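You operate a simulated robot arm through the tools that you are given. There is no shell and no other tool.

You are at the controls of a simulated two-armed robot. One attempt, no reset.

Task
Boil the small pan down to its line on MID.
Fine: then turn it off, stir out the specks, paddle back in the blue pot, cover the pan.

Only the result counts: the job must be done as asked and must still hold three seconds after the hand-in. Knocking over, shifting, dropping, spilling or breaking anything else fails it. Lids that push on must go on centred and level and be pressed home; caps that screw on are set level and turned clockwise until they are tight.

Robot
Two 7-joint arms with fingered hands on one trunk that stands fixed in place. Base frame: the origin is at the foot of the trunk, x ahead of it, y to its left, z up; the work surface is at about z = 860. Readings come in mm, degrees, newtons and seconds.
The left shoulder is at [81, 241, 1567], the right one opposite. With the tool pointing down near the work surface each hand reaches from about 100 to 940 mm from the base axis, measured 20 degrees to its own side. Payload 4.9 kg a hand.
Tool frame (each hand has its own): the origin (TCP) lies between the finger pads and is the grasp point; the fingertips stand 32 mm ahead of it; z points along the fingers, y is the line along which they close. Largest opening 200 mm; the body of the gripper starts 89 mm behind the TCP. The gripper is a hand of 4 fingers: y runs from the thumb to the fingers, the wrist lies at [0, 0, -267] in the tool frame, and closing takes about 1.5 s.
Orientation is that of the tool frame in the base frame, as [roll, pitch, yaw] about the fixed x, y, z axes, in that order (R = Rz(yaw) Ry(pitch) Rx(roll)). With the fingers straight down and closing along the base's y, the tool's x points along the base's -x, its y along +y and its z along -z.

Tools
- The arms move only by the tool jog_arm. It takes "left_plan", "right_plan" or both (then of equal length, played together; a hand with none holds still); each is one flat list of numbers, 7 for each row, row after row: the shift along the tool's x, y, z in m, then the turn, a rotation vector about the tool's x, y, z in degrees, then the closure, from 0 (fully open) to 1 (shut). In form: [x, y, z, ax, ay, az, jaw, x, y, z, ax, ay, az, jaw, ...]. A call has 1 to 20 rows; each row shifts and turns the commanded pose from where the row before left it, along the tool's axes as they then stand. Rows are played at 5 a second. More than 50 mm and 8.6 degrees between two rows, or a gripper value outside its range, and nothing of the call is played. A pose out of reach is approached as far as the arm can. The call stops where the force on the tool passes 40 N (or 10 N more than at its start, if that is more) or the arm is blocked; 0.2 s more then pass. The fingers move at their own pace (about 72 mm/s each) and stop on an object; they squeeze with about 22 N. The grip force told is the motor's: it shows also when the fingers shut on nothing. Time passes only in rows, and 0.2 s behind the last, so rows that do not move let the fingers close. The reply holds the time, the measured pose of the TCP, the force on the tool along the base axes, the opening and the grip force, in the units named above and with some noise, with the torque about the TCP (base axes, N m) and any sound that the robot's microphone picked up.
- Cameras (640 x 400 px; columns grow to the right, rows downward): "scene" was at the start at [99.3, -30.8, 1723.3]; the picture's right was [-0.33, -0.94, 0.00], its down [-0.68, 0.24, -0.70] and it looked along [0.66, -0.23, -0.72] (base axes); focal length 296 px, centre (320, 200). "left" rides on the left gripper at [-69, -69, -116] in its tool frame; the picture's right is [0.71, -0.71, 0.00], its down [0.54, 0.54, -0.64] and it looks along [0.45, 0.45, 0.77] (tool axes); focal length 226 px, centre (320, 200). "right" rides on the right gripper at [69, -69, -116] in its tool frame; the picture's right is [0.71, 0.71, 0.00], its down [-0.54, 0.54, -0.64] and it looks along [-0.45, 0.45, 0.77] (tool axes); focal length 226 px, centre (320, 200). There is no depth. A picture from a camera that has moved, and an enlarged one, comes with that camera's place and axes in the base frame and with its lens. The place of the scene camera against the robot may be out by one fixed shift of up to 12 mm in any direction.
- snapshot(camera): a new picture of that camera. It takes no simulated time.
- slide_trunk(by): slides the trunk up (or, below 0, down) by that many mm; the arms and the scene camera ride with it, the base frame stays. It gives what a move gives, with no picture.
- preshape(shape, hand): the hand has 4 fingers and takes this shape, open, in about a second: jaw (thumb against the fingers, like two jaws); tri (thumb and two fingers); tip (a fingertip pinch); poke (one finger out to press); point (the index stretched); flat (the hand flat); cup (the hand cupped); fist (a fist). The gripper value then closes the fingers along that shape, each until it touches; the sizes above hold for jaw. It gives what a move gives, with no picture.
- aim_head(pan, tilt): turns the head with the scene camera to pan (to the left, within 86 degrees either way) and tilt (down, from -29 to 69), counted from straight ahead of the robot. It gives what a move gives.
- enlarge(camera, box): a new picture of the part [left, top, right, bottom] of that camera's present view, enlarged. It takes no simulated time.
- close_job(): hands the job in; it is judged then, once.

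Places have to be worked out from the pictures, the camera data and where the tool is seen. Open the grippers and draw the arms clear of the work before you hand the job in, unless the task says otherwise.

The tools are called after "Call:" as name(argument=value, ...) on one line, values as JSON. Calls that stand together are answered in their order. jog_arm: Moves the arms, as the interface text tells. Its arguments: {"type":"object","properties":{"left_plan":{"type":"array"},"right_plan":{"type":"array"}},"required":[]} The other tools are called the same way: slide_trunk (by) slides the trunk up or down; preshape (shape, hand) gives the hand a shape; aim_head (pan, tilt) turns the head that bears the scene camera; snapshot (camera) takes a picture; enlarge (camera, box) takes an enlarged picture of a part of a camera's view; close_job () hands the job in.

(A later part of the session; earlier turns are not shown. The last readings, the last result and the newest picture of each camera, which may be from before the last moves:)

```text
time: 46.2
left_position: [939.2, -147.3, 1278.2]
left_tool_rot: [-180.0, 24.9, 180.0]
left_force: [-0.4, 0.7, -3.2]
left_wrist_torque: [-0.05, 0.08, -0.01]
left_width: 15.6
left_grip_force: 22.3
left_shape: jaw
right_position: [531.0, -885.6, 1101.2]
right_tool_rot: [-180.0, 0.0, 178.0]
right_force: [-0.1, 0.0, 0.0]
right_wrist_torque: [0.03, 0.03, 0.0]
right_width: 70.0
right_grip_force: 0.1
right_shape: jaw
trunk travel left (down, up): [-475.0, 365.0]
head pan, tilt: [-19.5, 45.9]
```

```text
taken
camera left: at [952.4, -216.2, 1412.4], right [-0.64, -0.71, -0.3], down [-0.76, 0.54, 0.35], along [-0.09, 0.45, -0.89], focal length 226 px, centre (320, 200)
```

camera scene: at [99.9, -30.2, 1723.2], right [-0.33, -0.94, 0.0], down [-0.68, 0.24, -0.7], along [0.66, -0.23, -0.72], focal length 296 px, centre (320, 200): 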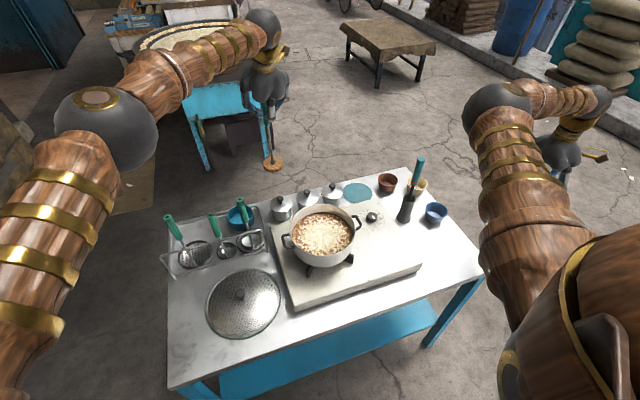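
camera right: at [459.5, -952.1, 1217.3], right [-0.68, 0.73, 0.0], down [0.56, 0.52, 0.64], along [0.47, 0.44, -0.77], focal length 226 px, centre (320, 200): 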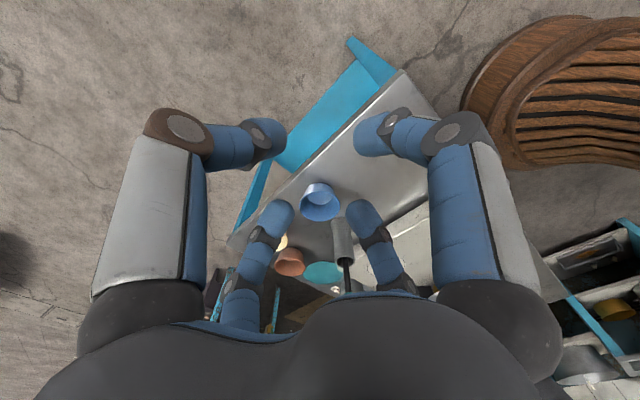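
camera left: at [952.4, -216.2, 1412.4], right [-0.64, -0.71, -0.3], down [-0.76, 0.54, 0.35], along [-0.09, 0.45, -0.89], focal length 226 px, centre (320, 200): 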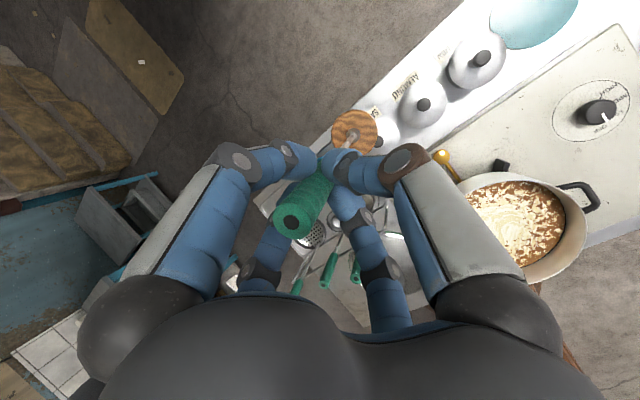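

The paddle leans ~6° with its disc about 26 mm ahead of the TCP. I carry it over to above the pan, allowing for that.

Call:
jog_arm(left_plan=[0.0387, -0.0121, -0.018, 0, 0, 0, 0.95, 0.0387, -0.0121, -0.018, 0, 0, 0, 0.95, 0.0387, -0.0121, -0.018, 0, 0, 0, 0.95, 0.0387, -0.0121, -0.018, 0, 0, 0, 0.95, 0.0387, -0.0121, -0.018, 0, 0, 0, 0.95, 0.0387, -0.0121, -0.018, 0, 0, 0, 0.95, 0.0387, -0.0121, -0.018, 0, 0, 0, 0.95, 0, 0, 0, 0, 0, 0, 0.95])

Call:
snapshot(camera="scene")

Call:
snapshot(camera="left")

Call:
snapshot(camera="right")

```text
time: 48.0
left_position: [639.1, -230.4, 1278.2]
left_tool_rot: [180.0, 24.9, 179.9]
left_force: [0.0, -1.2, -3.6]
left_wrist_torque: [-0.01, 0.17, 0.02]
left_width: 15.3
left_grip_force: 21.9
left_shape: jaw
right_position: [532.1, -886.9, 1099.7]
right_tool_rot: [180.0, 0.0, 178.1]
right_force: [0.6, 1.0, -0.6]
right_wrist_torque: [-0.02, 0.0, 0.02]
right_width: 69.7
right_grip_force: 0.2
right_shape: jaw
trunk travel left (down, up): [-475.0, 365.0]
head pan, tilt: [-19.5, 45.9]
```

```text
taken
camera scene: at [100.1, -30.8, 1723.2], right [-0.33, -0.94, 0.0], down [-0.68, 0.24, -0.7], along [0.66, -0.23, -0.72], focal length 296 px, centre (320, 200)
```

scene: 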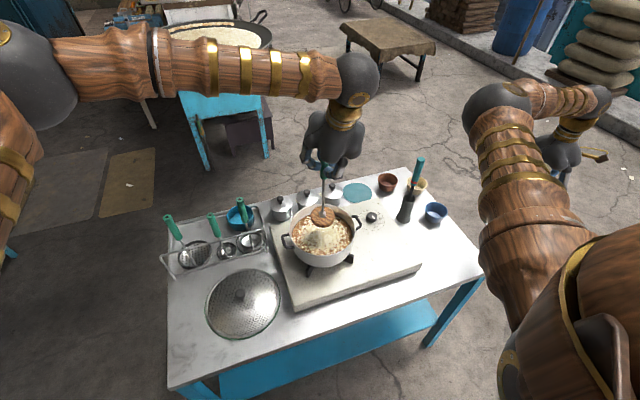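

```text
taken
camera left: at [653.0, -300.6, 1412.2], right [-0.64, -0.71, -0.3], down [-0.76, 0.54, 0.35], along [-0.09, 0.45, -0.89], focal length 226 px, centre (320, 200)
```

left: 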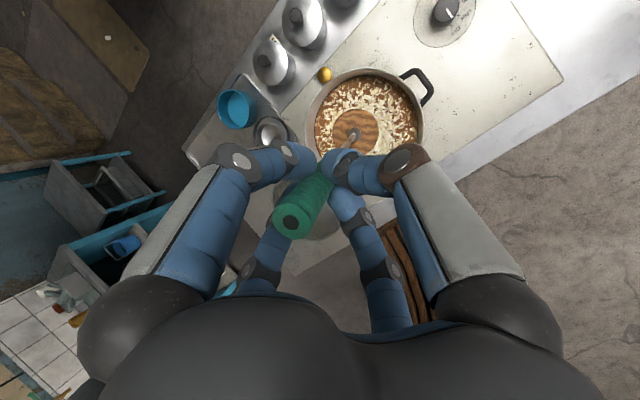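

```text
taken
camera right: at [459.3, -952.1, 1217.2], right [-0.68, 0.73, 0.0], down [0.56, 0.52, 0.64], along [0.47, 0.44, -0.77], focal length 226 px, centre (320, 200)
```

right: 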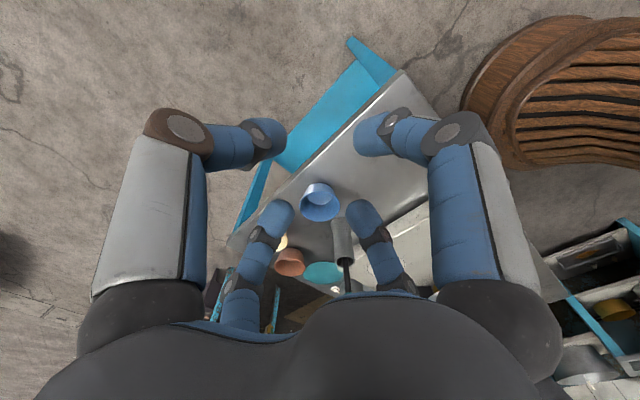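

The paddle hangs above the pan. I enlarge the left view to measure the pan's rim precisely.

Call:
enlarge(camera="left", box=[290, 50, 450, 170])

Call:
enlarge(camera="scene", box=[270, 150, 380, 280])

```text
3.33 times, centred on (370, 110) of left
camera zoom: at [653.0, -300.6, 1412.2], right [-0.64, -0.71, -0.3], down [-0.76, 0.54, 0.35], along [-0.09, 0.45, -0.89], focal length 754 px, centre (153, 500)
```

zoom: 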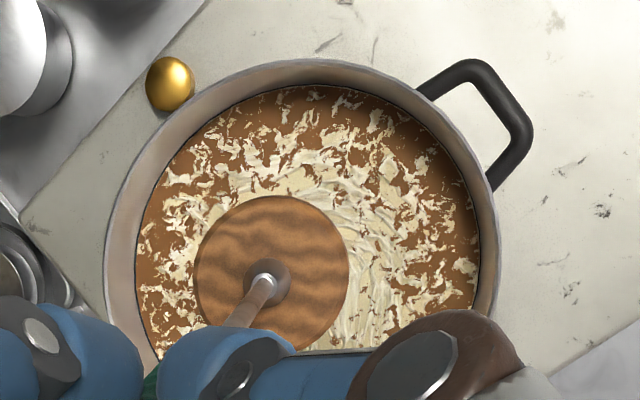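

```text
3.08 times, centred on (325, 215) of scene
camera zoom: at [100.1, -30.8, 1723.2], right [-0.33, -0.94, 0.0], down [-0.68, 0.24, -0.7], along [0.66, -0.23, -0.72], focal length 909 px, centre (305, 154)
```

zoom: 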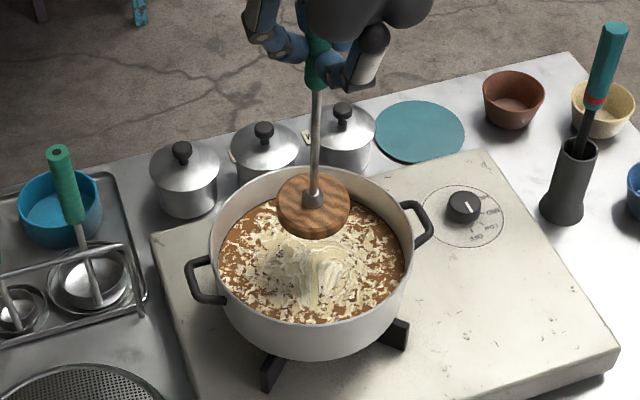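

Pan centre measures about (660,-229), rim z≈983, liquid ≈943; the disc is 28 mm ahead of the TCP. I centre the disc and lower it slowly into the liquid.

Call:
jog_arm(left_plan=[0.0064, 0.006, -0.0029, 0, 0, 0, 0.95, 0.0063, 0, 0.0136, 0, 0, 0, 0.95, 0.0063, 0, 0.0136, 0, 0, 0, 0.95, 0.0063, 0, 0.0136, 0, 0, 0, 0.95, 0.0063, 0, 0.0136, 0, 0, 0, 0.95, 0.0063, 0, 0.0136, 0, 0, 0, 0.95, 0.0042, 0, 0.0091, 0, 0, 0, 0.95, 0.0042, 0, 0.0091, 0, 0, 0, 0.95, 0.0042, 0, 0.0091, 0, 0, 0, 0.95, 0.0042, 0, 0.0091, 0, 0, 0, 0.95, 0, 0, 0, 0, 0, 0, 0.95])

Call:
enlarge(camera="left", box=[270, 20, 470, 170])

Call:
enlarge(camera="scene", box=[270, 150, 380, 280])

```text
time: 50.4
left_position: [631.9, -228.3, 1164.5]
left_tool_rot: [-179.9, 25.1, 180.0]
left_force: [1.2, 1.4, 5.6]
left_wrist_torque: [0.0, -0.02, 0.0]
left_width: 15.5
left_grip_force: 21.9
left_shape: jaw
right_position: [529.5, -887.0, 1100.7]
right_tool_rot: [179.9, 0.0, 177.9]
right_force: [-0.5, -0.3, -0.6]
right_wrist_torque: [0.02, 0.01, -0.05]
right_width: 69.9
right_grip_force: 0.1
right_shape: jaw
trunk travel left (down, up): [-475.0, 365.0]
head pan, tilt: [-19.5, 45.9]
```

```text
2.67 times, centred on (370, 95) of left
camera zoom: at [644.4, -297.1, 1299.3], right [-0.64, -0.71, -0.3], down [-0.76, 0.54, 0.35], along [-0.09, 0.45, -0.89], focal length 603 px, centre (187, 480)
```

zoom: 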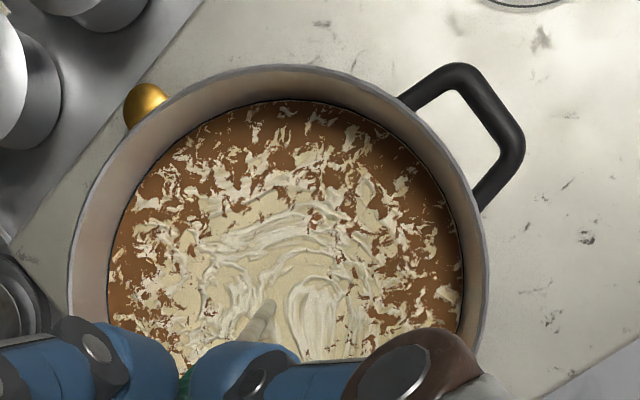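

```text
3.08 times, centred on (325, 215) of scene
camera zoom: at [98.4, -30.8, 1723.4], right [-0.33, -0.94, 0.0], down [-0.68, 0.24, -0.7], along [0.66, -0.23, -0.72], focal length 909 px, centre (305, 154)
```

zoom: 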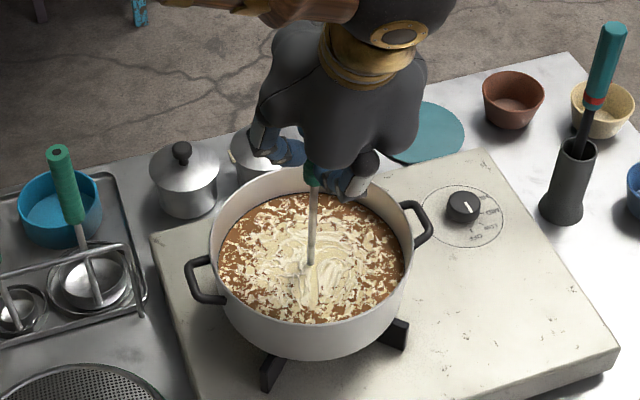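

Disc is submerged, light force only (~6 N). I start stirring gently: move out 45 mm and sweep the first half circle, then check.

Call:
jog_arm(left_plan=[-0.0136, 0.002, 0.0063, 0, 0, 0, 0.95, -0.0136, 0.002, 0.0063, 0, 0, 0, 0.95, -0.0136, 0, 0.0063, 0, 0, 0, 0.95, 0.0024, 0.0154, -0.0011, 0, 0, 0, 0.95, 0.0071, 0.0135, -0.0033, 0, 0, 0, 0.95, 0.0109, 0.0101, -0.0051, 0, 0, 0, 0.95, 0.0133, 0.0053, -0.0062, 0, 0, 0, 0.95, 0.0141, 0, -0.0066, 0, 0, 0, 0.95, 0.0133, -0.0053, -0.0062, 0, 0, 0, 0.95, 0.0109, -0.0101, -0.0051, 0, 0, 0, 0.95, 0.0071, -0.0135, -0.0033, 0, 0, 0, 0.95, 0.0024, -0.0154, -0.0011, 0, 0, 0, 0.95])

Call:
enlarge(camera="scene", box=[270, 150, 380, 280])

Call:
enlarge(camera="scene", box=[280, 195, 360, 275])

```text
time: 53.0
left_position: [587.6, -224.8, 1163.7]
left_tool_rot: [-179.9, 25.0, -180.0]
left_force: [0.2, 0.7, 3.1]
left_wrist_torque: [0.23, -0.15, 0.0]
left_width: 15.9
left_grip_force: 21.8
left_shape: jaw
right_position: [529.0, -887.1, 1099.7]
right_tool_rot: [180.0, -0.1, 177.9]
right_force: [0.1, 0.0, 0.1]
right_wrist_torque: [0.0, 0.0, 0.0]
right_width: 69.7
right_grip_force: 0.1
right_shape: jaw
trunk travel left (down, up): [-475.0, 365.0]
head pan, tilt: [-19.5, 45.9]
```

```text
3.08 times, centred on (325, 215) of scene
camera zoom: at [98.8, -32.1, 1723.3], right [-0.33, -0.94, 0.0], down [-0.68, 0.24, -0.7], along [0.66, -0.23, -0.72], focal length 909 px, centre (305, 154)
```

zoom: 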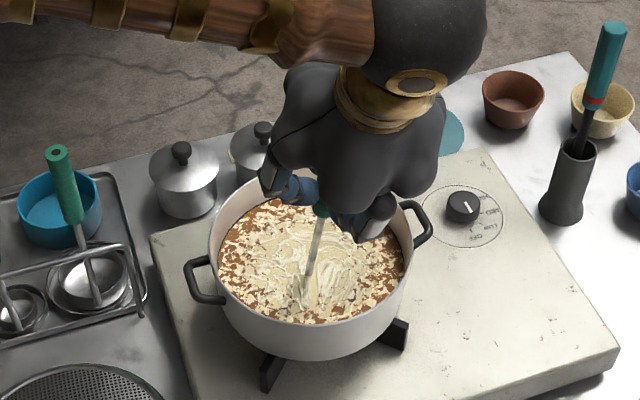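

```text
5.00 times, centred on (320, 235) of scene
camera zoom: at [98.8, -32.1, 1723.3], right [-0.33, -0.94, 0.0], down [-0.68, 0.24, -0.7], along [0.66, -0.23, -0.72], focal length 1477 px, centre (320, 25)
```

zoom: 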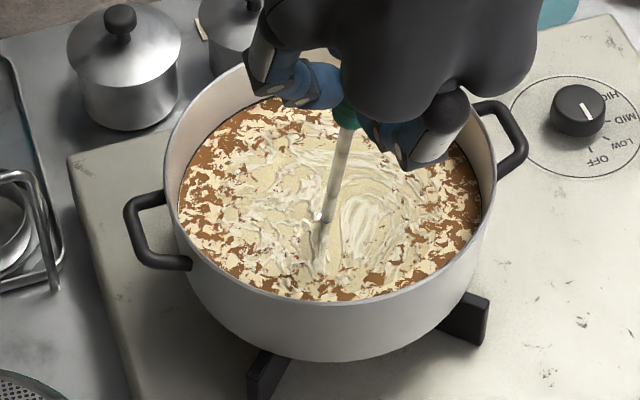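

Motion is smooth with low forces. I continue with a full circle.

Call:
jog_arm(left_plan=[-0.0024, -0.0154, 0.0011, 0, 0, 0, 0.95, -0.0071, -0.0135, 0.0033, 0, 0, 0, 0.95, -0.0109, -0.0101, 0.0051, 0, 0, 0, 0.95, -0.0133, -0.0053, 0.0062, 0, 0, 0, 0.95, -0.0141, 0, 0.0066, 0, 0, 0, 0.95, -0.0133, 0.0053, 0.0062, 0, 0, 0, 0.95, -0.0109, 0.0101, 0.0051, 0, 0, 0, 0.95, -0.0071, 0.0135, 0.0033, 0, 0, 0, 0.95, -0.0024, 0.0154, 0.0011, 0, 0, 0, 0.95, 0.0024, 0.0154, -0.0011, 0, 0, 0, 0.95, 0.0071, 0.0135, -0.0033, 0, 0, 0, 0.95, 0.0109, 0.0101, -0.0051, 0, 0, 0, 0.95, 0.0133, 0.0053, -0.0062, 0, 0, 0, 0.95, 0.0141, 0, -0.0066, 0, 0, 0, 0.95, 0.0133, -0.0053, -0.0062, 0, 0, 0, 0.95, 0.0109, -0.0101, -0.0051, 0, 0, 0, 0.95, 0.0071, -0.0135, -0.0033, 0, 0, 0, 0.95, 0.0024, -0.0154, -0.0011, 0, 0, 0, 0.95])

Call:
enlarge(camera="scene", box=[280, 195, 360, 275])

Call:
snapshot(camera="left")

```text
time: 56.8
left_position: [588.5, -223.3, 1163.7]
left_tool_rot: [-180.0, 25.0, -180.0]
left_force: [0.6, 0.5, 1.7]
left_wrist_torque: [0.27, -0.19, 0.04]
left_width: 15.3
left_grip_force: 21.6
left_shape: jaw
right_position: [530.1, -886.6, 1100.2]
right_tool_rot: [-179.9, -0.1, 178.0]
right_force: [-0.6, -0.3, -0.6]
right_wrist_torque: [0.04, 0.01, -0.05]
right_width: 69.7
right_grip_force: 0.0
right_shape: jaw
trunk travel left (down, up): [-475.0, 365.0]
head pan, tilt: [-19.5, 45.9]
```

```text
5.00 times, centred on (320, 235) of scene
camera zoom: at [99.2, -32.1, 1723.3], right [-0.33, -0.94, 0.0], down [-0.68, 0.24, -0.7], along [0.66, -0.23, -0.72], focal length 1477 px, centre (320, 25)
```

zoom: 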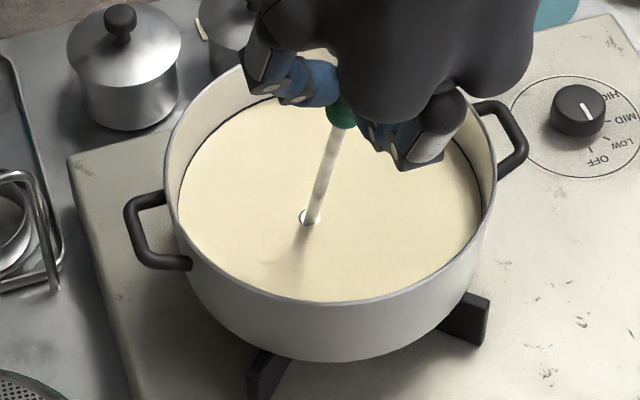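

```text
taken
camera left: at [601.8, -291.7, 1298.0], right [-0.64, -0.71, -0.3], down [-0.76, 0.54, 0.35], along [-0.09, 0.46, -0.89], focal length 226 px, centre (320, 200)
```

left: 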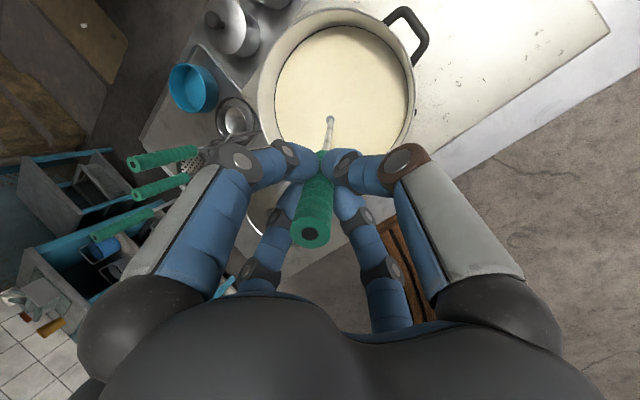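

The mix has turned uniform — the specks are gone. I check closely for leftovers and how the paddle now sits in the hand.

Call:
enlarge(camera="left", box=[240, 0, 440, 150])

Call:
enlarge(camera="scene", box=[285, 205, 355, 260])

```text
2.67 times, centred on (340, 75) of left
camera zoom: at [601.8, -291.7, 1298.0], right [-0.64, -0.71, -0.3], down [-0.76, 0.54, 0.35], along [-0.09, 0.46, -0.89], focal length 603 px, centre (267, 533)
```

zoom: 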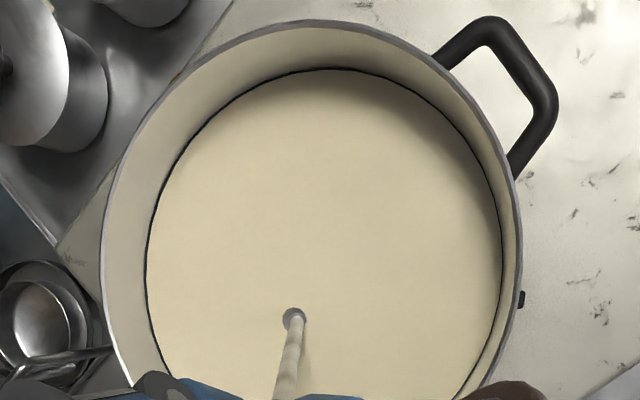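

```text
7.27 times, centred on (320, 232) of scene
camera zoom: at [99.2, -32.1, 1723.3], right [-0.33, -0.94, 0.0], down [-0.68, 0.24, -0.7], along [0.66, -0.23, -0.72], focal length 2149 px, centre (320, -36)
```

zoom: 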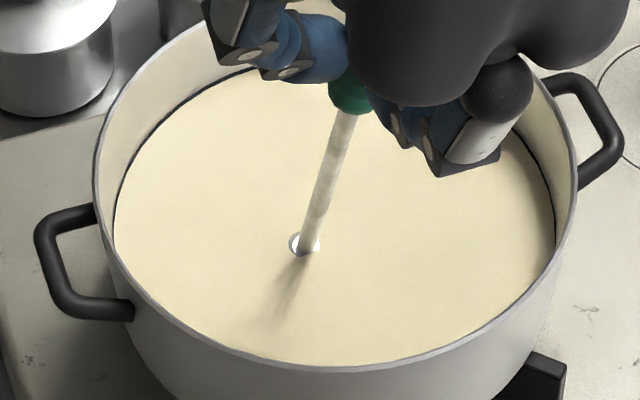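

The liquid is even, with the level on the dark line. I lift the paddle slowly just clear of the surface and let it drip inside the pan before going higher.

Call:
jog_arm(left_plan=[-0.0034, 0, -0.0073, 0, 0, 0, 0.95, -0.0034, 0, -0.0073, 0, 0, 0, 0.95, -0.0034, 0, -0.0073, 0, 0, 0, 0.95, -0.0034, 0, -0.0073, 0, 0, 0, 0.95, -0.0034, 0, -0.0073, 0, 0, 0, 0.95, -0.0034, 0, -0.0073, 0, 0, 0, 0.95, -0.0034, 0, -0.0073, 0, 0, 0, 0.95, 0, 0, 0, 0, 0, 0, 0.95, 0, 0, 0, 0, 0, 0, 0.95, 0, 0, 0, 0, 0, 0, 0.95, 0, 0, 0, 0, 0, 0, 0.95, 0, 0, 0, 0, 0, 0, 0.95, 0, 0, 0, 0, 0, 0, 0.95, 0, 0, 0, 0, 0, 0, 0.95])

Call:
enlarge(camera="left", box=[240, 0, 440, 150])

Call:
enlarge(camera="scene", box=[270, 150, 380, 280])

```text
time: 59.8
left_position: [588.0, -224.2, 1220.6]
left_tool_rot: [180.0, 25.0, 180.0]
left_force: [-0.6, 0.0, -1.8]
left_wrist_torque: [0.03, 0.08, -0.03]
left_width: 15.3
left_grip_force: 22.2
left_shape: jaw
right_position: [529.7, -887.3, 1100.8]
right_tool_rot: [179.9, 0.0, 178.0]
right_force: [-0.6, 0.2, 0.1]
right_wrist_torque: [-0.02, 0.0, -0.01]
right_width: 69.9
right_grip_force: 0.1
right_shape: jaw
trunk travel left (down, up): [-475.0, 365.0]
head pan, tilt: [-19.5, 45.9]
```

```text
2.67 times, centred on (340, 75) of left
camera zoom: at [601.5, -293.0, 1354.3], right [-0.64, -0.71, -0.3], down [-0.76, 0.54, 0.35], along [-0.09, 0.45, -0.89], focal length 603 px, centre (267, 533)
```

zoom: 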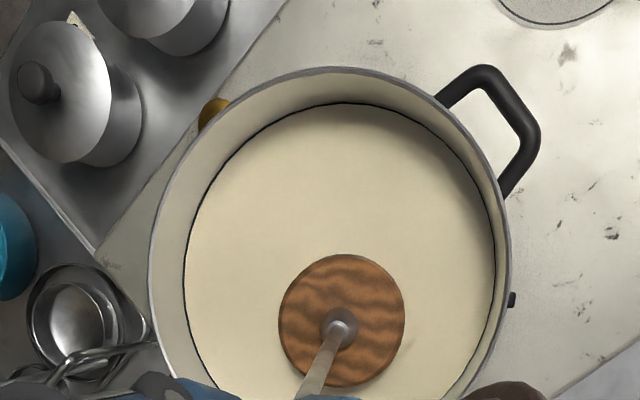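

```text
3.08 times, centred on (325, 215) of scene
camera zoom: at [99.6, -31.4, 1723.2], right [-0.33, -0.94, 0.0], down [-0.68, 0.24, -0.7], along [0.66, -0.23, -0.72], focal length 909 px, centre (305, 154)
```

zoom: 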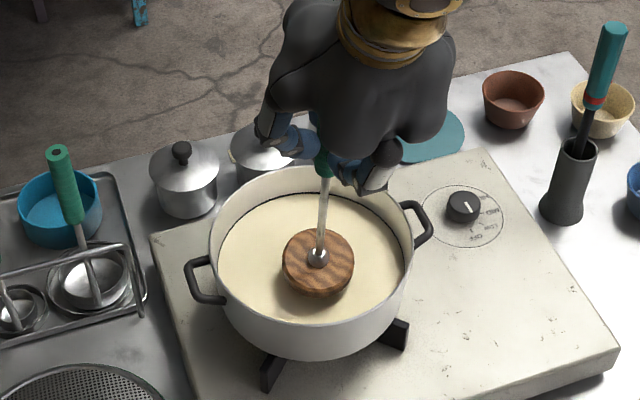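

The disc is clean and not dripping. I lift it clear of the rim and straighten the paddle by turning the hand +11.5° about its y.

Call:
jog_arm(left_plan=[-0.0063, 0, -0.0136, 0, 0, 0, 0.95, -0.0063, 0, -0.0136, 0, 0, 0, 0.95, -0.0063, 0, -0.0136, 0, 0, 0, 0.95, -0.0063, 0, -0.0136, 0, 0, 0, 0.95, -0.0063, 0, -0.0136, 0, 0, 0, 0.95, 0, 0, 0, 0, 4, 0, 0.95, 0, 0, 0, 0, 4, 0, 0.95, 0, 0, 0, 0, 3.5, 0, 0.95, 0, 0, 0, 0, 0, 0, 0.95, 0, 0, 0, 0, 0, 0, 0.95])

Call:
snapshot(camera="left")

Call:
snapshot(camera="scene")

```text
time: 62.0
left_position: [587.4, -224.7, 1295.5]
left_tool_rot: [-180.0, 13.3, 180.0]
left_force: [-0.4, 0.4, -3.4]
left_wrist_torque: [0.03, 0.05, 0.03]
left_width: 15.3
left_grip_force: 20.7
left_shape: jaw
right_position: [529.7, -886.9, 1099.9]
right_tool_rot: [180.0, -0.1, 178.0]
right_force: [1.0, 0.4, 0.4]
right_wrist_torque: [0.01, 0.0, 0.0]
right_width: 70.0
right_grip_force: 0.0
right_shape: jaw
trunk travel left (down, up): [-475.0, 365.0]
head pan, tilt: [-19.5, 45.9]
```

```text
taken
camera left: at [627.7, -292.5, 1424.3], right [-0.69, -0.71, -0.16], down [-0.68, 0.54, 0.5], along [-0.26, 0.46, -0.85], focal length 226 px, centre (320, 200)
```

left: 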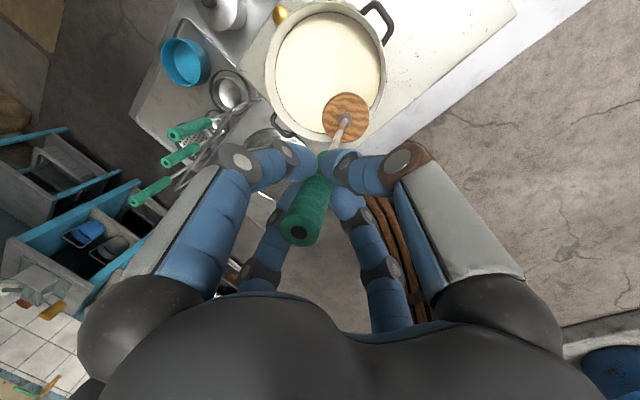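

```text
taken
camera scene: at [99.7, -31.4, 1723.2], right [-0.33, -0.94, 0.0], down [-0.68, 0.24, -0.7], along [0.66, -0.23, -0.72], focal length 296 px, centre (320, 200)
```

scene: 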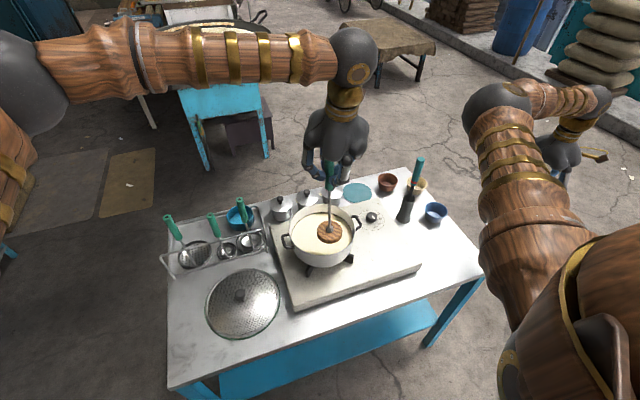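

Paddle is vertical now (disc within 5 mm of directly beneath the TCP). I carry it back along a path clear of the ladle handles to above the blue pot.

Call:
jog_arm(left_plan=[-0.0379, 0.0193, 0.009, 0, 0, 0, 0.95, -0.0379, 0.0193, 0.009, 0, 0, 0, 0.95, -0.0379, 0.0193, 0.009, 0, 0, 0, 0.95, -0.0379, 0.0193, 0.009, 0, 0, 0, 0.95, -0.0379, 0.0193, 0.009, 0, 0, 0, 0.95, -0.0379, 0.0193, 0.009, 0, 0, 0, 0.95, -0.0379, 0.0193, 0.009, 0, 0, 0, 0.95, -0.024, 0.0347, 0.0057, 0, 0, 0, 0.95, -0.024, 0.0347, 0.0057, 0, 0, 0, 0.95, -0.024, 0.0347, 0.0057, 0, 0, 0, 0.95, 0, 0, 0, 0, 0, 0, 0.95, 0, 0, 0, 0, 0, 0, 0.95])

Call:
snapshot(camera="left")

Call:
snapshot(camera="scene")

Call:
enlarge(camera="left", box=[260, 30, 420, 150])

```text
time: 64.6
left_position: [935.3, 16.6, 1296.1]
left_tool_rot: [-180.0, 13.5, 180.0]
left_force: [0.1, -0.2, -2.5]
left_wrist_torque: [-0.04, 0.09, -0.02]
left_width: 15.5
left_grip_force: 21.8
left_shape: jaw
right_position: [529.4, -887.0, 1100.0]
right_tool_rot: [-180.0, 0.0, 178.0]
right_force: [0.3, 0.5, 0.7]
right_wrist_torque: [0.0, -0.02, 0.0]
right_width: 69.9
right_grip_force: 0.1
right_shape: jaw
trunk travel left (down, up): [-475.0, 365.0]
head pan, tilt: [-19.5, 45.9]
```

```text
taken
camera left: at [975.1, -52.9, 1425.9], right [-0.69, -0.71, -0.16], down [-0.68, 0.54, 0.5], along [-0.26, 0.45, -0.85], focal length 226 px, centre (320, 200)
```

left: 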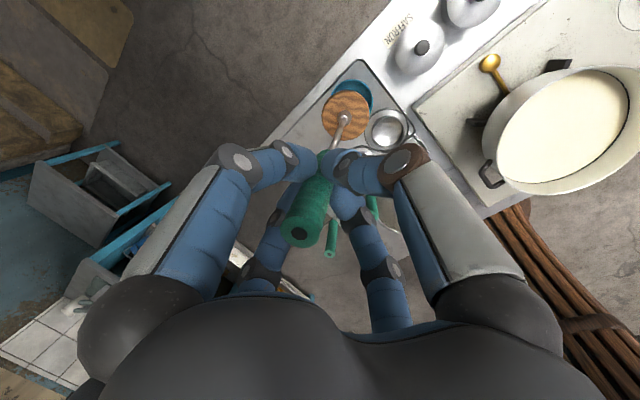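

```text
taken
camera scene: at [99.2, -31.1, 1723.3], right [-0.33, -0.94, 0.0], down [-0.68, 0.24, -0.7], along [0.66, -0.23, -0.72], focal length 296 px, centre (320, 200)
```

scene: 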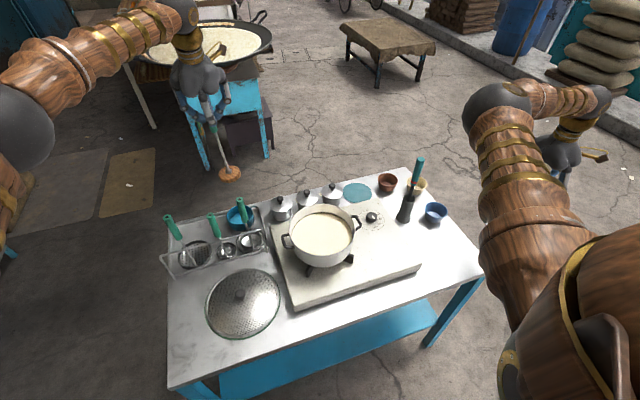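

```text
3.33 times, centred on (340, 90) of left
camera zoom: at [975.1, -52.9, 1425.9], right [-0.69, -0.71, -0.16], down [-0.68, 0.54, 0.5], along [-0.26, 0.45, -0.85], focal length 754 px, centre (253, 567)
```

zoom: 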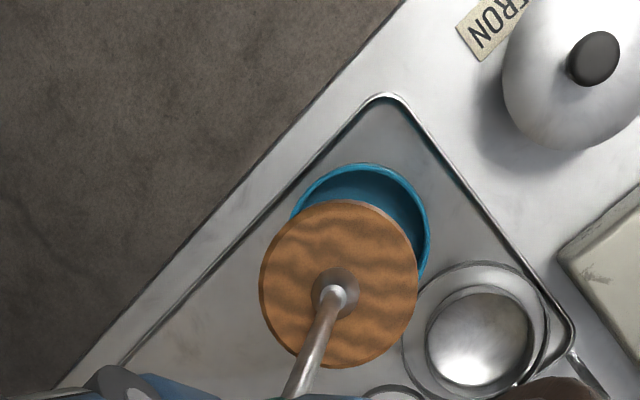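

Disc sits above the pot roughly concentric. I lower to just above the pot's rim and compare disc and rim again there.

Call:
jog_arm(left_plan=[0.0043, 0, 0.0181, 0, 0, 0, 0.95, 0.0043, 0, 0.0181, 0, 0, 0, 0.95, 0.0043, 0, 0.0181, 0, 0, 0, 0.95, 0.0043, 0, 0.0181, 0, 0, 0, 0.95, 0.0043, 0, 0.0181, 0, 0, 0, 0.95, 0.0043, 0, 0.0181, 0, 0, 0, 0.95, 0.0043, 0, 0.0181, 0, 0, 0, 0.95, 0, 0, 0, 0, 0, 0, 0.95])

Call:
enlarge(camera="left", box=[260, 30, 420, 150])

Call:
enlarge(camera="scene", box=[190, 150, 290, 250])

```text
time: 66.4
left_position: [934.3, 15.9, 1164.6]
left_tool_rot: [180.0, 13.5, 179.9]
left_force: [0.2, -0.7, -2.1]
left_wrist_torque: [0.04, 0.01, -0.01]
left_width: 15.0
left_grip_force: 22.1
left_shape: jaw
right_position: [530.8, -886.6, 1099.7]
right_tool_rot: [179.9, 0.0, 178.0]
right_force: [0.3, 0.4, 0.6]
right_wrist_torque: [0.02, -0.01, 0.02]
right_width: 70.0
right_grip_force: 0.1
right_shape: jaw
trunk travel left (down, up): [-475.0, 365.0]
head pan, tilt: [-19.5, 45.9]
```

```text
3.33 times, centred on (340, 90) of left
camera zoom: at [974.0, -52.5, 1293.8], right [-0.69, -0.71, -0.17], down [-0.68, 0.54, 0.5], along [-0.26, 0.46, -0.85], focal length 754 px, centre (253, 567)
```

zoom: 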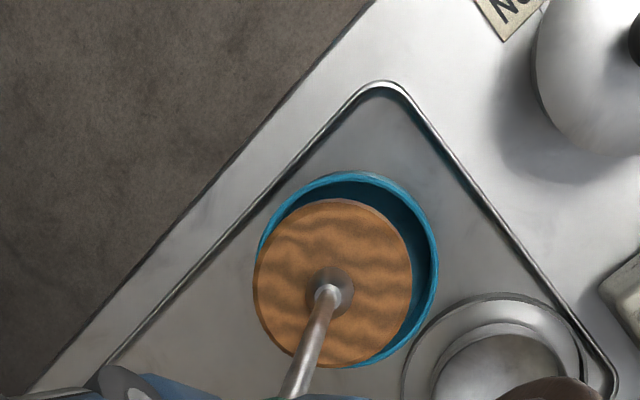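

```text
4.00 times, centred on (240, 200) of scene
camera zoom: at [99.6, -31.2, 1723.2], right [-0.33, -0.94, 0.0], down [-0.68, 0.24, -0.7], along [0.66, -0.23, -0.72], focal length 1182 px, centre (640, 200)
```

zoom: 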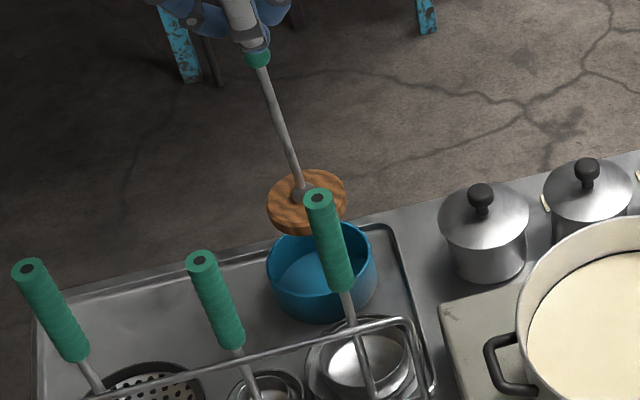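

The disc looks within ~4 mm of concentric (slightly +x). I correct by -4 mm and lower 60 mm to rim level.

Call:
jog_arm(left_plan=[0.0045, 0, 0.0143, 0, 0, 0, 0.95, 0.0045, 0, 0.0143, 0, 0, 0, 0.95, 0.0045, 0, 0.0143, 0, 0, 0, 0.95, 0.0045, 0, 0.0143, 0, 0, 0, 0.95, 0, 0, 0, 0, 0, 0, 0.95])

Call:
enlarge(camera="left", box=[260, 30, 420, 150])

Call:
enlarge(camera="scene", box=[190, 150, 290, 250])

```text
time: 67.6
left_position: [930.9, 15.2, 1106.2]
left_tool_rot: [-180.0, 13.5, -180.0]
left_force: [0.8, -0.2, -2.8]
left_wrist_torque: [-0.01, 0.02, -0.04]
left_width: 15.3
left_grip_force: 21.7
left_shape: jaw
right_position: [531.2, -886.1, 1100.2]
right_tool_rot: [179.9, 0.0, 178.0]
right_force: [0.1, -0.7, -0.6]
right_wrist_torque: [0.02, 0.01, 0.0]
right_width: 69.7
right_grip_force: 0.0
right_shape: jaw
trunk travel left (down, up): [-475.0, 365.0]
head pan, tilt: [-19.5, 45.9]
```

```text
3.33 times, centred on (340, 90) of left
camera zoom: at [970.9, -53.3, 1235.1], right [-0.69, -0.71, -0.17], down [-0.68, 0.54, 0.5], along [-0.26, 0.46, -0.85], focal length 754 px, centre (253, 567)
```

zoom: 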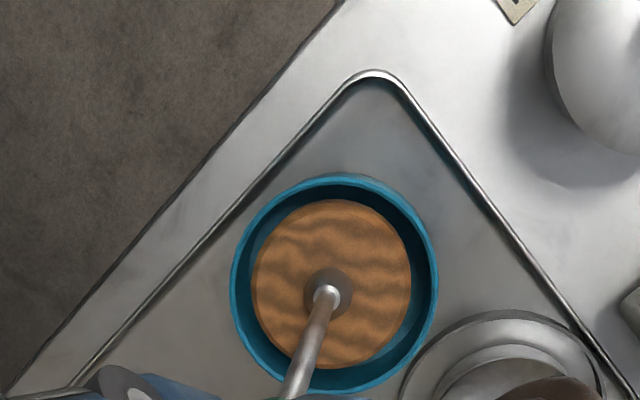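

```text
4.00 times, centred on (240, 200) of scene
camera zoom: at [99.8, -31.2, 1723.2], right [-0.33, -0.94, 0.0], down [-0.68, 0.24, -0.7], along [0.66, -0.23, -0.72], focal length 1182 px, centre (640, 200)
```

zoom: 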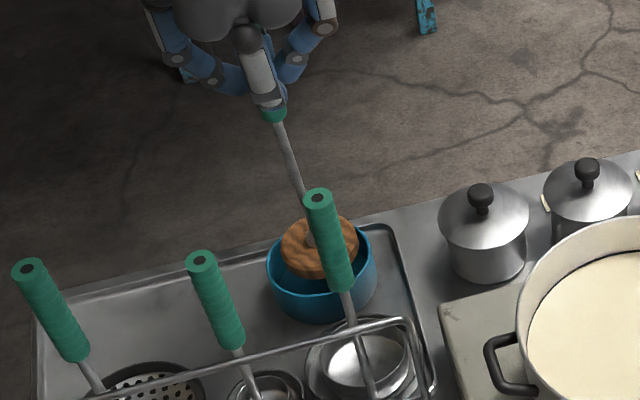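

Now concentric with the pot rim. I lower the last ~40 mm gently, watching force.

Call:
jog_arm(left_plan=[0.0019, 0, 0.0078, 0, 0, 0, 0.95, 0.0019, 0, 0.0078, 0, 0, 0, 0.95, 0.0019, 0, 0.0078, 0, 0, 0, 0.95, 0.0019, 0, 0.0078, 0, 0, 0, 0.95, 0.0014, 0, 0.0058, 0, 0, 0, 0.95, 0.0007, 0, 0.0029, 0, 0, 0, 0.95, 0, 0, 0, 0, 0, 0, 0.95])

Call:
enlarge(camera="left", box=[260, 30, 420, 150])

Call:
enlarge(camera="scene", box=[190, 150, 290, 250])

```text
time: 69.2
left_position: [931.9, 15.8, 1065.4]
left_tool_rot: [-180.0, 13.6, 180.0]
left_force: [-0.2, 0.8, -3.2]
left_wrist_torque: [-0.01, 0.07, 0.02]
left_width: 15.4
left_grip_force: 22.0
left_shape: jaw
right_position: [530.6, -887.0, 1099.2]
right_tool_rot: [180.0, 0.0, 178.0]
right_force: [-0.5, -0.2, -0.2]
right_wrist_torque: [0.02, 0.01, -0.01]
right_width: 70.0
right_grip_force: 0.1
right_shape: jaw
trunk travel left (down, up): [-475.0, 365.0]
head pan, tilt: [-19.5, 45.9]
```

```text
3.33 times, centred on (340, 90) of left
camera zoom: at [970.9, -53.6, 1193.9], right [-0.69, -0.71, -0.16], down [-0.68, 0.54, 0.5], along [-0.26, 0.45, -0.85], focal length 754 px, centre (253, 567)
```

zoom: 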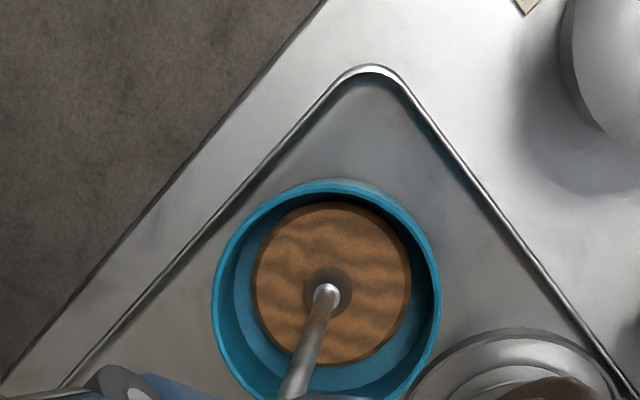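

```text
4.00 times, centred on (240, 200) of scene
camera zoom: at [99.9, -31.2, 1723.2], right [-0.33, -0.94, 0.0], down [-0.68, 0.24, -0.7], along [0.66, -0.23, -0.72], focal length 1182 px, centre (640, 200)
```

zoom: 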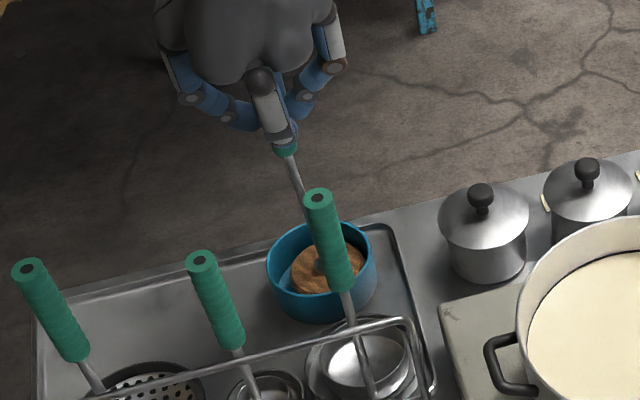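

Not touching yet (weight still on the hand). I descend another few mm in small steps.

Call:
jog_arm(left_plan=[0.00035, 0, 0.00146, 0, 0, 0, 0.95, 0.00035, 0, 0.00146, 0, 0, 0, 0.95, 0, 0, 0, 0, 0, 0, 0.95])

```text
time: 70.0
left_position: [929.9, 15.8, 1064.0]
left_tool_rot: [-180.0, 13.5, -180.0]
left_force: [1.1, -1.0, 9.8]
left_wrist_torque: [0.01, -0.07, 0.0]
left_width: 15.4
left_grip_force: 21.8
left_shape: jaw
right_position: [529.3, -888.1, 1100.5]
right_tool_rot: [-180.0, 0.0, 178.0]
right_force: [-0.3, 0.0, 0.7]
right_wrist_torque: [-0.05, 0.01, 0.0]
right_width: 69.8
right_grip_force: 0.1
right_shape: jaw
trunk travel left (down, up): [-475.0, 365.0]
head pan, tilt: [-19.5, 45.9]
```

Contact at z≈1064 (about 10 N). I ease up 1 mm and open the fingers slowly.

Call:
jog_arm(left_plan=[-0.0002, 0, -0.0009, 0, 0, 0, 0.95, 0, 0, 0, 0, 0, 0, 0.9, 0, 0, 0, 0, 0, 0, 0.87, 0, 0, 0, 0, 0, 0, 0.84, 0, 0, 0, 0, 0, 0, 0.8, 0, 0, 0, 0, 0, 0, 0.7, 0, 0, 0, 0, 0, 0, 0.6, 0, 0, 0, 0, 0, 0, 0.6, 0, 0, 0, 0, 0, 0, 0.6])

Call:
snapshot(camera="left")

Call:
enlarge(camera="scene", box=[190, 150, 290, 250])

```text
time: 72.0
left_position: [930.8, 16.0, 1062.0]
left_tool_rot: [-180.0, 13.5, 180.0]
left_force: [0.9, -0.3, 0.5]
left_wrist_torque: [0.01, 0.02, 0.0]
left_width: 79.5
left_grip_force: 0.0
left_shape: jaw
right_position: [530.4, -886.8, 1100.2]
right_tool_rot: [180.0, -0.1, 177.9]
right_force: [-0.4, -0.2, -0.5]
right_wrist_torque: [-0.01, 0.02, 0.0]
right_width: 69.8
right_grip_force: 0.0
right_shape: jaw
trunk travel left (down, up): [-475.0, 365.0]
head pan, tilt: [-19.5, 45.9]
```

```text
taken
camera left: at [970.3, -53.3, 1191.6], right [-0.69, -0.71, -0.16], down [-0.68, 0.54, 0.5], along [-0.26, 0.45, -0.85], focal length 226 px, centre (320, 200)
```

left: 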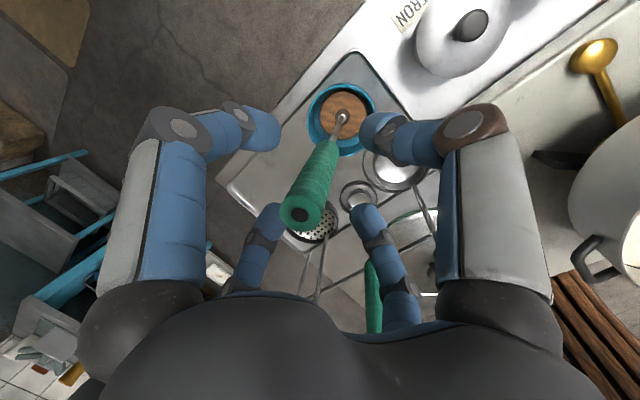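

```text
4.00 times, centred on (240, 200) of scene
camera zoom: at [99.6, -31.2, 1723.2], right [-0.33, -0.94, 0.0], down [-0.68, 0.24, -0.7], along [0.66, -0.23, -0.72], focal length 1182 px, centre (640, 200)
```

zoom: 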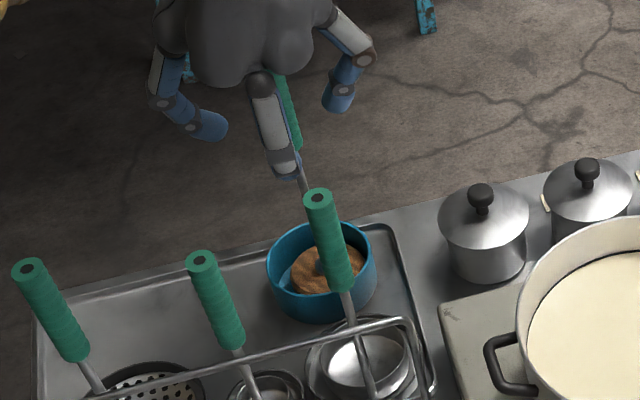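

The paddle stands on its own in the pot. I withdraw the left hand straight up.

Call:
jog_arm(left_plan=[-0.0035, 0, -0.0146, 0, 0, 0, 0.58, -0.0047, 0, -0.0195, 0, 0, 0, 0.58, -0.0047, 0, -0.0195, 0, 0, 0, 0.58, -0.0047, 0, -0.0195, 0, 0, 0, 0.58, -0.0093, 0, -0.0389, 0, 0, 0, 0.58, -0.0093, 0, -0.0389, 0, 0, 0, 0.58, -0.0093, 0, -0.0389, 0, 0, 0, 0.58, 0, 0, 0, 0, 0, 0, 0.58])

Call:
snapshot(camera="left")

Call:
snapshot(camera="scene")

Call:
enlarge(camera="scene", box=[190, 255, 300, 350])

```text
time: 73.8
left_position: [931.2, 15.0, 1258.8]
left_tool_rot: [-180.0, 13.5, 180.0]
left_force: [-0.4, 0.0, -0.7]
left_wrist_torque: [-0.03, 0.0, -0.03]
left_width: 83.4
left_grip_force: 0.1
left_shape: jaw
right_position: [530.3, -885.4, 1100.7]
right_tool_rot: [180.0, 0.0, 178.1]
right_force: [-0.5, 0.4, 0.8]
right_wrist_torque: [0.02, -0.01, 0.01]
right_width: 70.1
right_grip_force: 0.1
right_shape: jaw
trunk travel left (down, up): [-475.0, 365.0]
head pan, tilt: [-19.5, 45.9]
```

```text
taken
camera left: at [970.8, -53.1, 1387.5], right [-0.69, -0.71, -0.16], down [-0.68, 0.54, 0.5], along [-0.26, 0.45, -0.85], focal length 226 px, centre (320, 200)
```

left: 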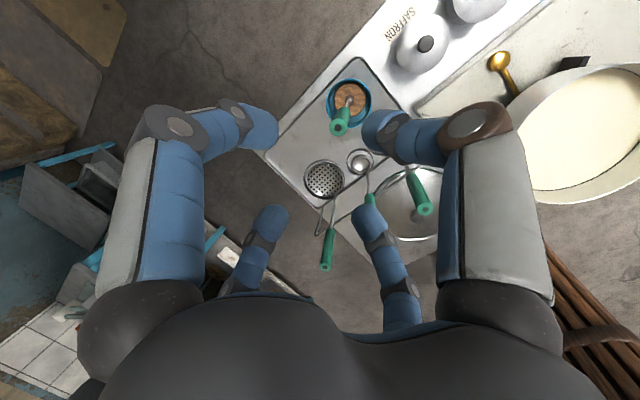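

```text
taken
camera scene: at [99.7, -31.2, 1723.2], right [-0.33, -0.94, 0.0], down [-0.68, 0.24, -0.7], along [0.66, -0.23, -0.72], focal length 296 px, centre (320, 200)
```

scene: 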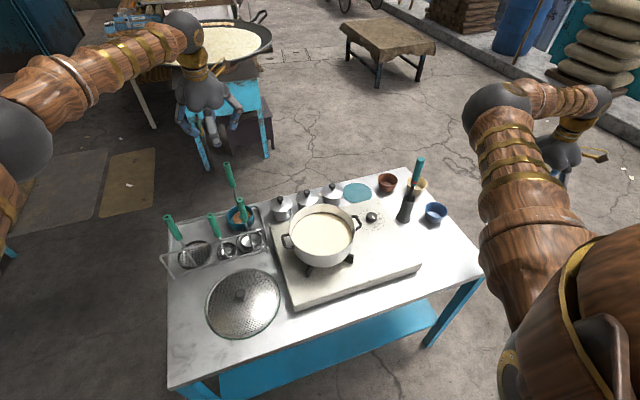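

```text
4.21 times, centred on (245, 302) of scene
camera zoom: at [99.7, -31.2, 1723.2], right [-0.33, -0.94, 0.0], down [-0.68, 0.24, -0.7], along [0.66, -0.23, -0.72], focal length 1244 px, centre (636, -232)
```

zoom: 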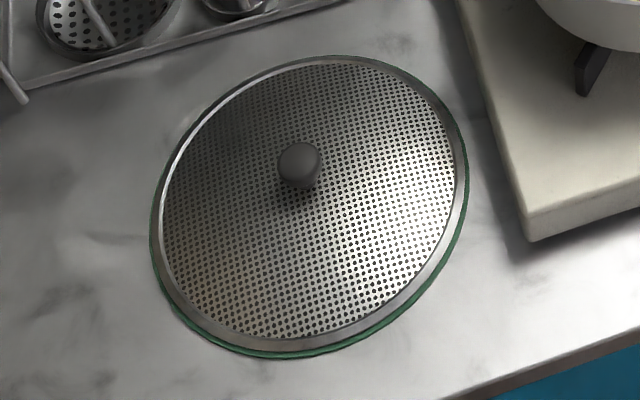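

Paddle is back in the blue pot, standing upright. Next the lid: I move the left hand, straightened to vertical, above the lid's knob at about (602, 65).

Call:
jog_arm(left_plan=[0.0402, 0.0063, -0.0096, 0, 0, 0, 0.58, 0.0402, 0.0063, -0.0096, 0, 0, 0, 0.58, 0.0402, 0.0063, -0.0096, 0, 0, 0, 0.58, 0.0402, 0.0063, -0.0096, 0, 0, 0, 0.58, 0.0402, 0.0063, -0.0096, 0, 0, 0, 0.58, 0.0402, 0.0063, -0.0096, 0, 0, 0, 0.58, 0.0402, 0.0063, -0.0096, 0, 0, 0, 0.58, 0.0402, 0.0063, -0.0096, 0, 0, 0, 0.58, 0, 0, 0, 0, 6.75, 0, 0.58, 0, 0, 0, 0, 6.75, 0, 0.58, 0, 0, 0.033, 0, 0, 0, 0.58, 0, 0, 0.033, 0, 0, 0, 0.58, 0, 0, 0, 0, 0, 0, 0.58])

Call:
snapshot(camera="left")

Call:
snapshot(camera="scene")

```text
time: 76.6
left_position: [598.9, 63.6, 1190.9]
left_tool_rot: [-180.0, -0.1, 180.0]
left_force: [-0.4, 0.5, -0.1]
left_wrist_torque: [0.03, 0.01, -0.03]
left_width: 83.7
left_grip_force: 0.0
left_shape: jaw
right_position: [530.9, -886.8, 1101.0]
right_tool_rot: [179.9, 0.0, 178.0]
right_force: [0.3, 0.5, -0.2]
right_wrist_torque: [0.02, -0.02, -0.01]
right_width: 69.9
right_grip_force: 0.1
right_shape: jaw
trunk travel left (down, up): [-475.0, 365.0]
head pan, tilt: [-19.5, 45.9]
```

```text
taken
camera left: at [667.1, -5.1, 1307.4], right [-0.71, -0.71, 0.0], down [-0.54, 0.54, 0.64], along [-0.46, 0.46, -0.77], focal length 226 px, centre (320, 200)
```

left: 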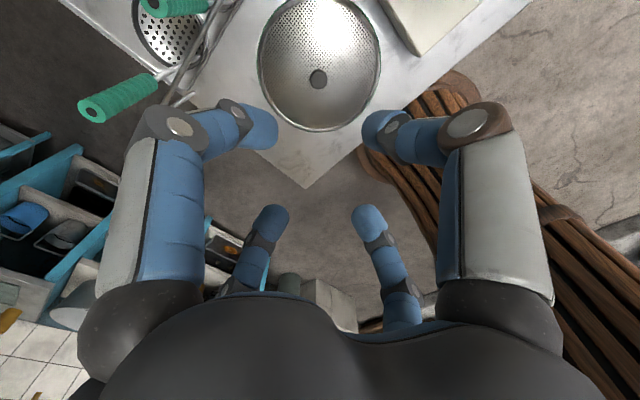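

```text
taken
camera scene: at [99.8, -31.6, 1723.2], right [-0.33, -0.94, 0.0], down [-0.68, 0.24, -0.7], along [0.66, -0.23, -0.72], focal length 296 px, centre (320, 200)
```

scene: 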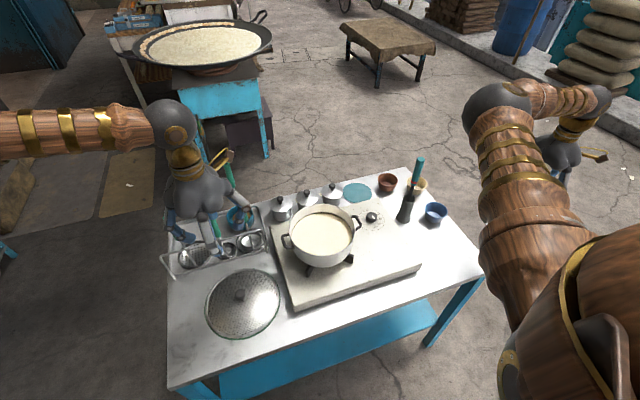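

Two left-camera views place the lid's knob at (603, 66), top z≈855. I descend toward it and check before gripping.

Call:
jog_arm(left_plan=[-0.0008, 0.0004, 0.045, 0, 0, 0, 0.62, -0.0008, 0.0004, 0.045, 0, 0, 0, 0.62, -0.0008, 0.0004, 0.045, 0, 0, 0, 0.62, -0.0008, 0.0004, 0.045, 0, 0, 0, 0.62, -0.0008, 0.0004, 0.045, 0, 0, 0, 0.65, -0.0002, 0, 0.035, 0, 0, 0, 0.65, 0, 0, 0, 0, 0, 0, 0.65])

Call:
snapshot(camera="left")

Call:
enlarge(camera="scene", box=[160, 170, 300, 350])

```text
time: 78.2
left_position: [604.4, 67.0, 929.8]
left_tool_rot: [180.0, -0.1, 180.0]
left_force: [0.0, 0.4, -0.9]
left_wrist_torque: [-0.01, -0.01, 0.01]
left_width: 70.1
left_grip_force: 0.1
left_shape: jaw
right_position: [529.8, -886.9, 1101.0]
right_tool_rot: [180.0, -0.1, 178.0]
right_force: [0.2, 0.9, -0.2]
right_wrist_torque: [0.02, 0.01, 0.02]
right_width: 70.0
right_grip_force: 0.2
right_shape: jaw
trunk travel left (down, up): [-475.0, 365.0]
head pan, tilt: [-19.5, 45.9]
```

```text
taken
camera left: at [672.3, -2.0, 1046.5], right [-0.71, -0.71, 0.0], down [-0.54, 0.54, 0.64], along [-0.45, 0.46, -0.77], focal length 226 px, centre (320, 200)
```

left: 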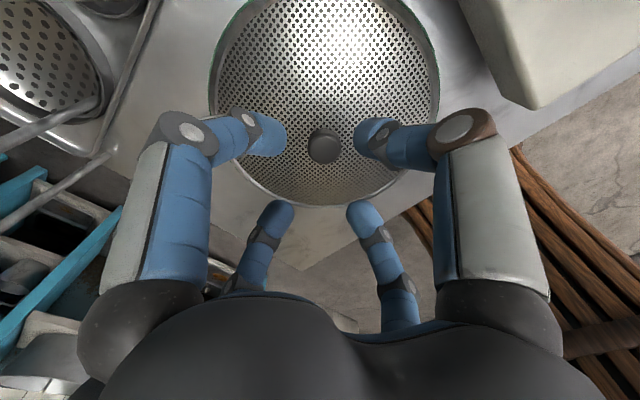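

```text
2.22 times, centred on (230, 260) of scene
camera zoom: at [99.0, -31.2, 1723.3], right [-0.33, -0.94, 0.0], down [-0.68, 0.24, -0.7], along [0.66, -0.23, -0.72], focal length 657 px, centre (520, 67)
```

zoom: 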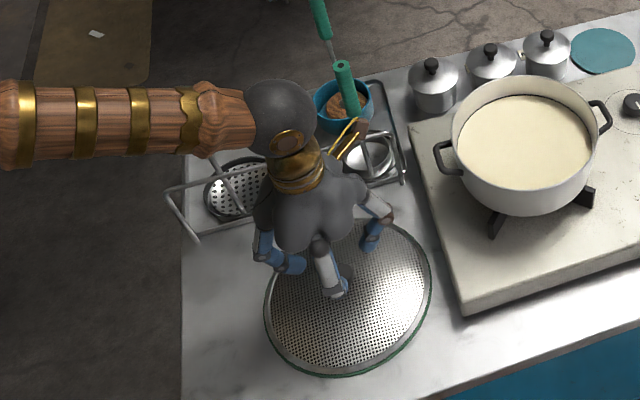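

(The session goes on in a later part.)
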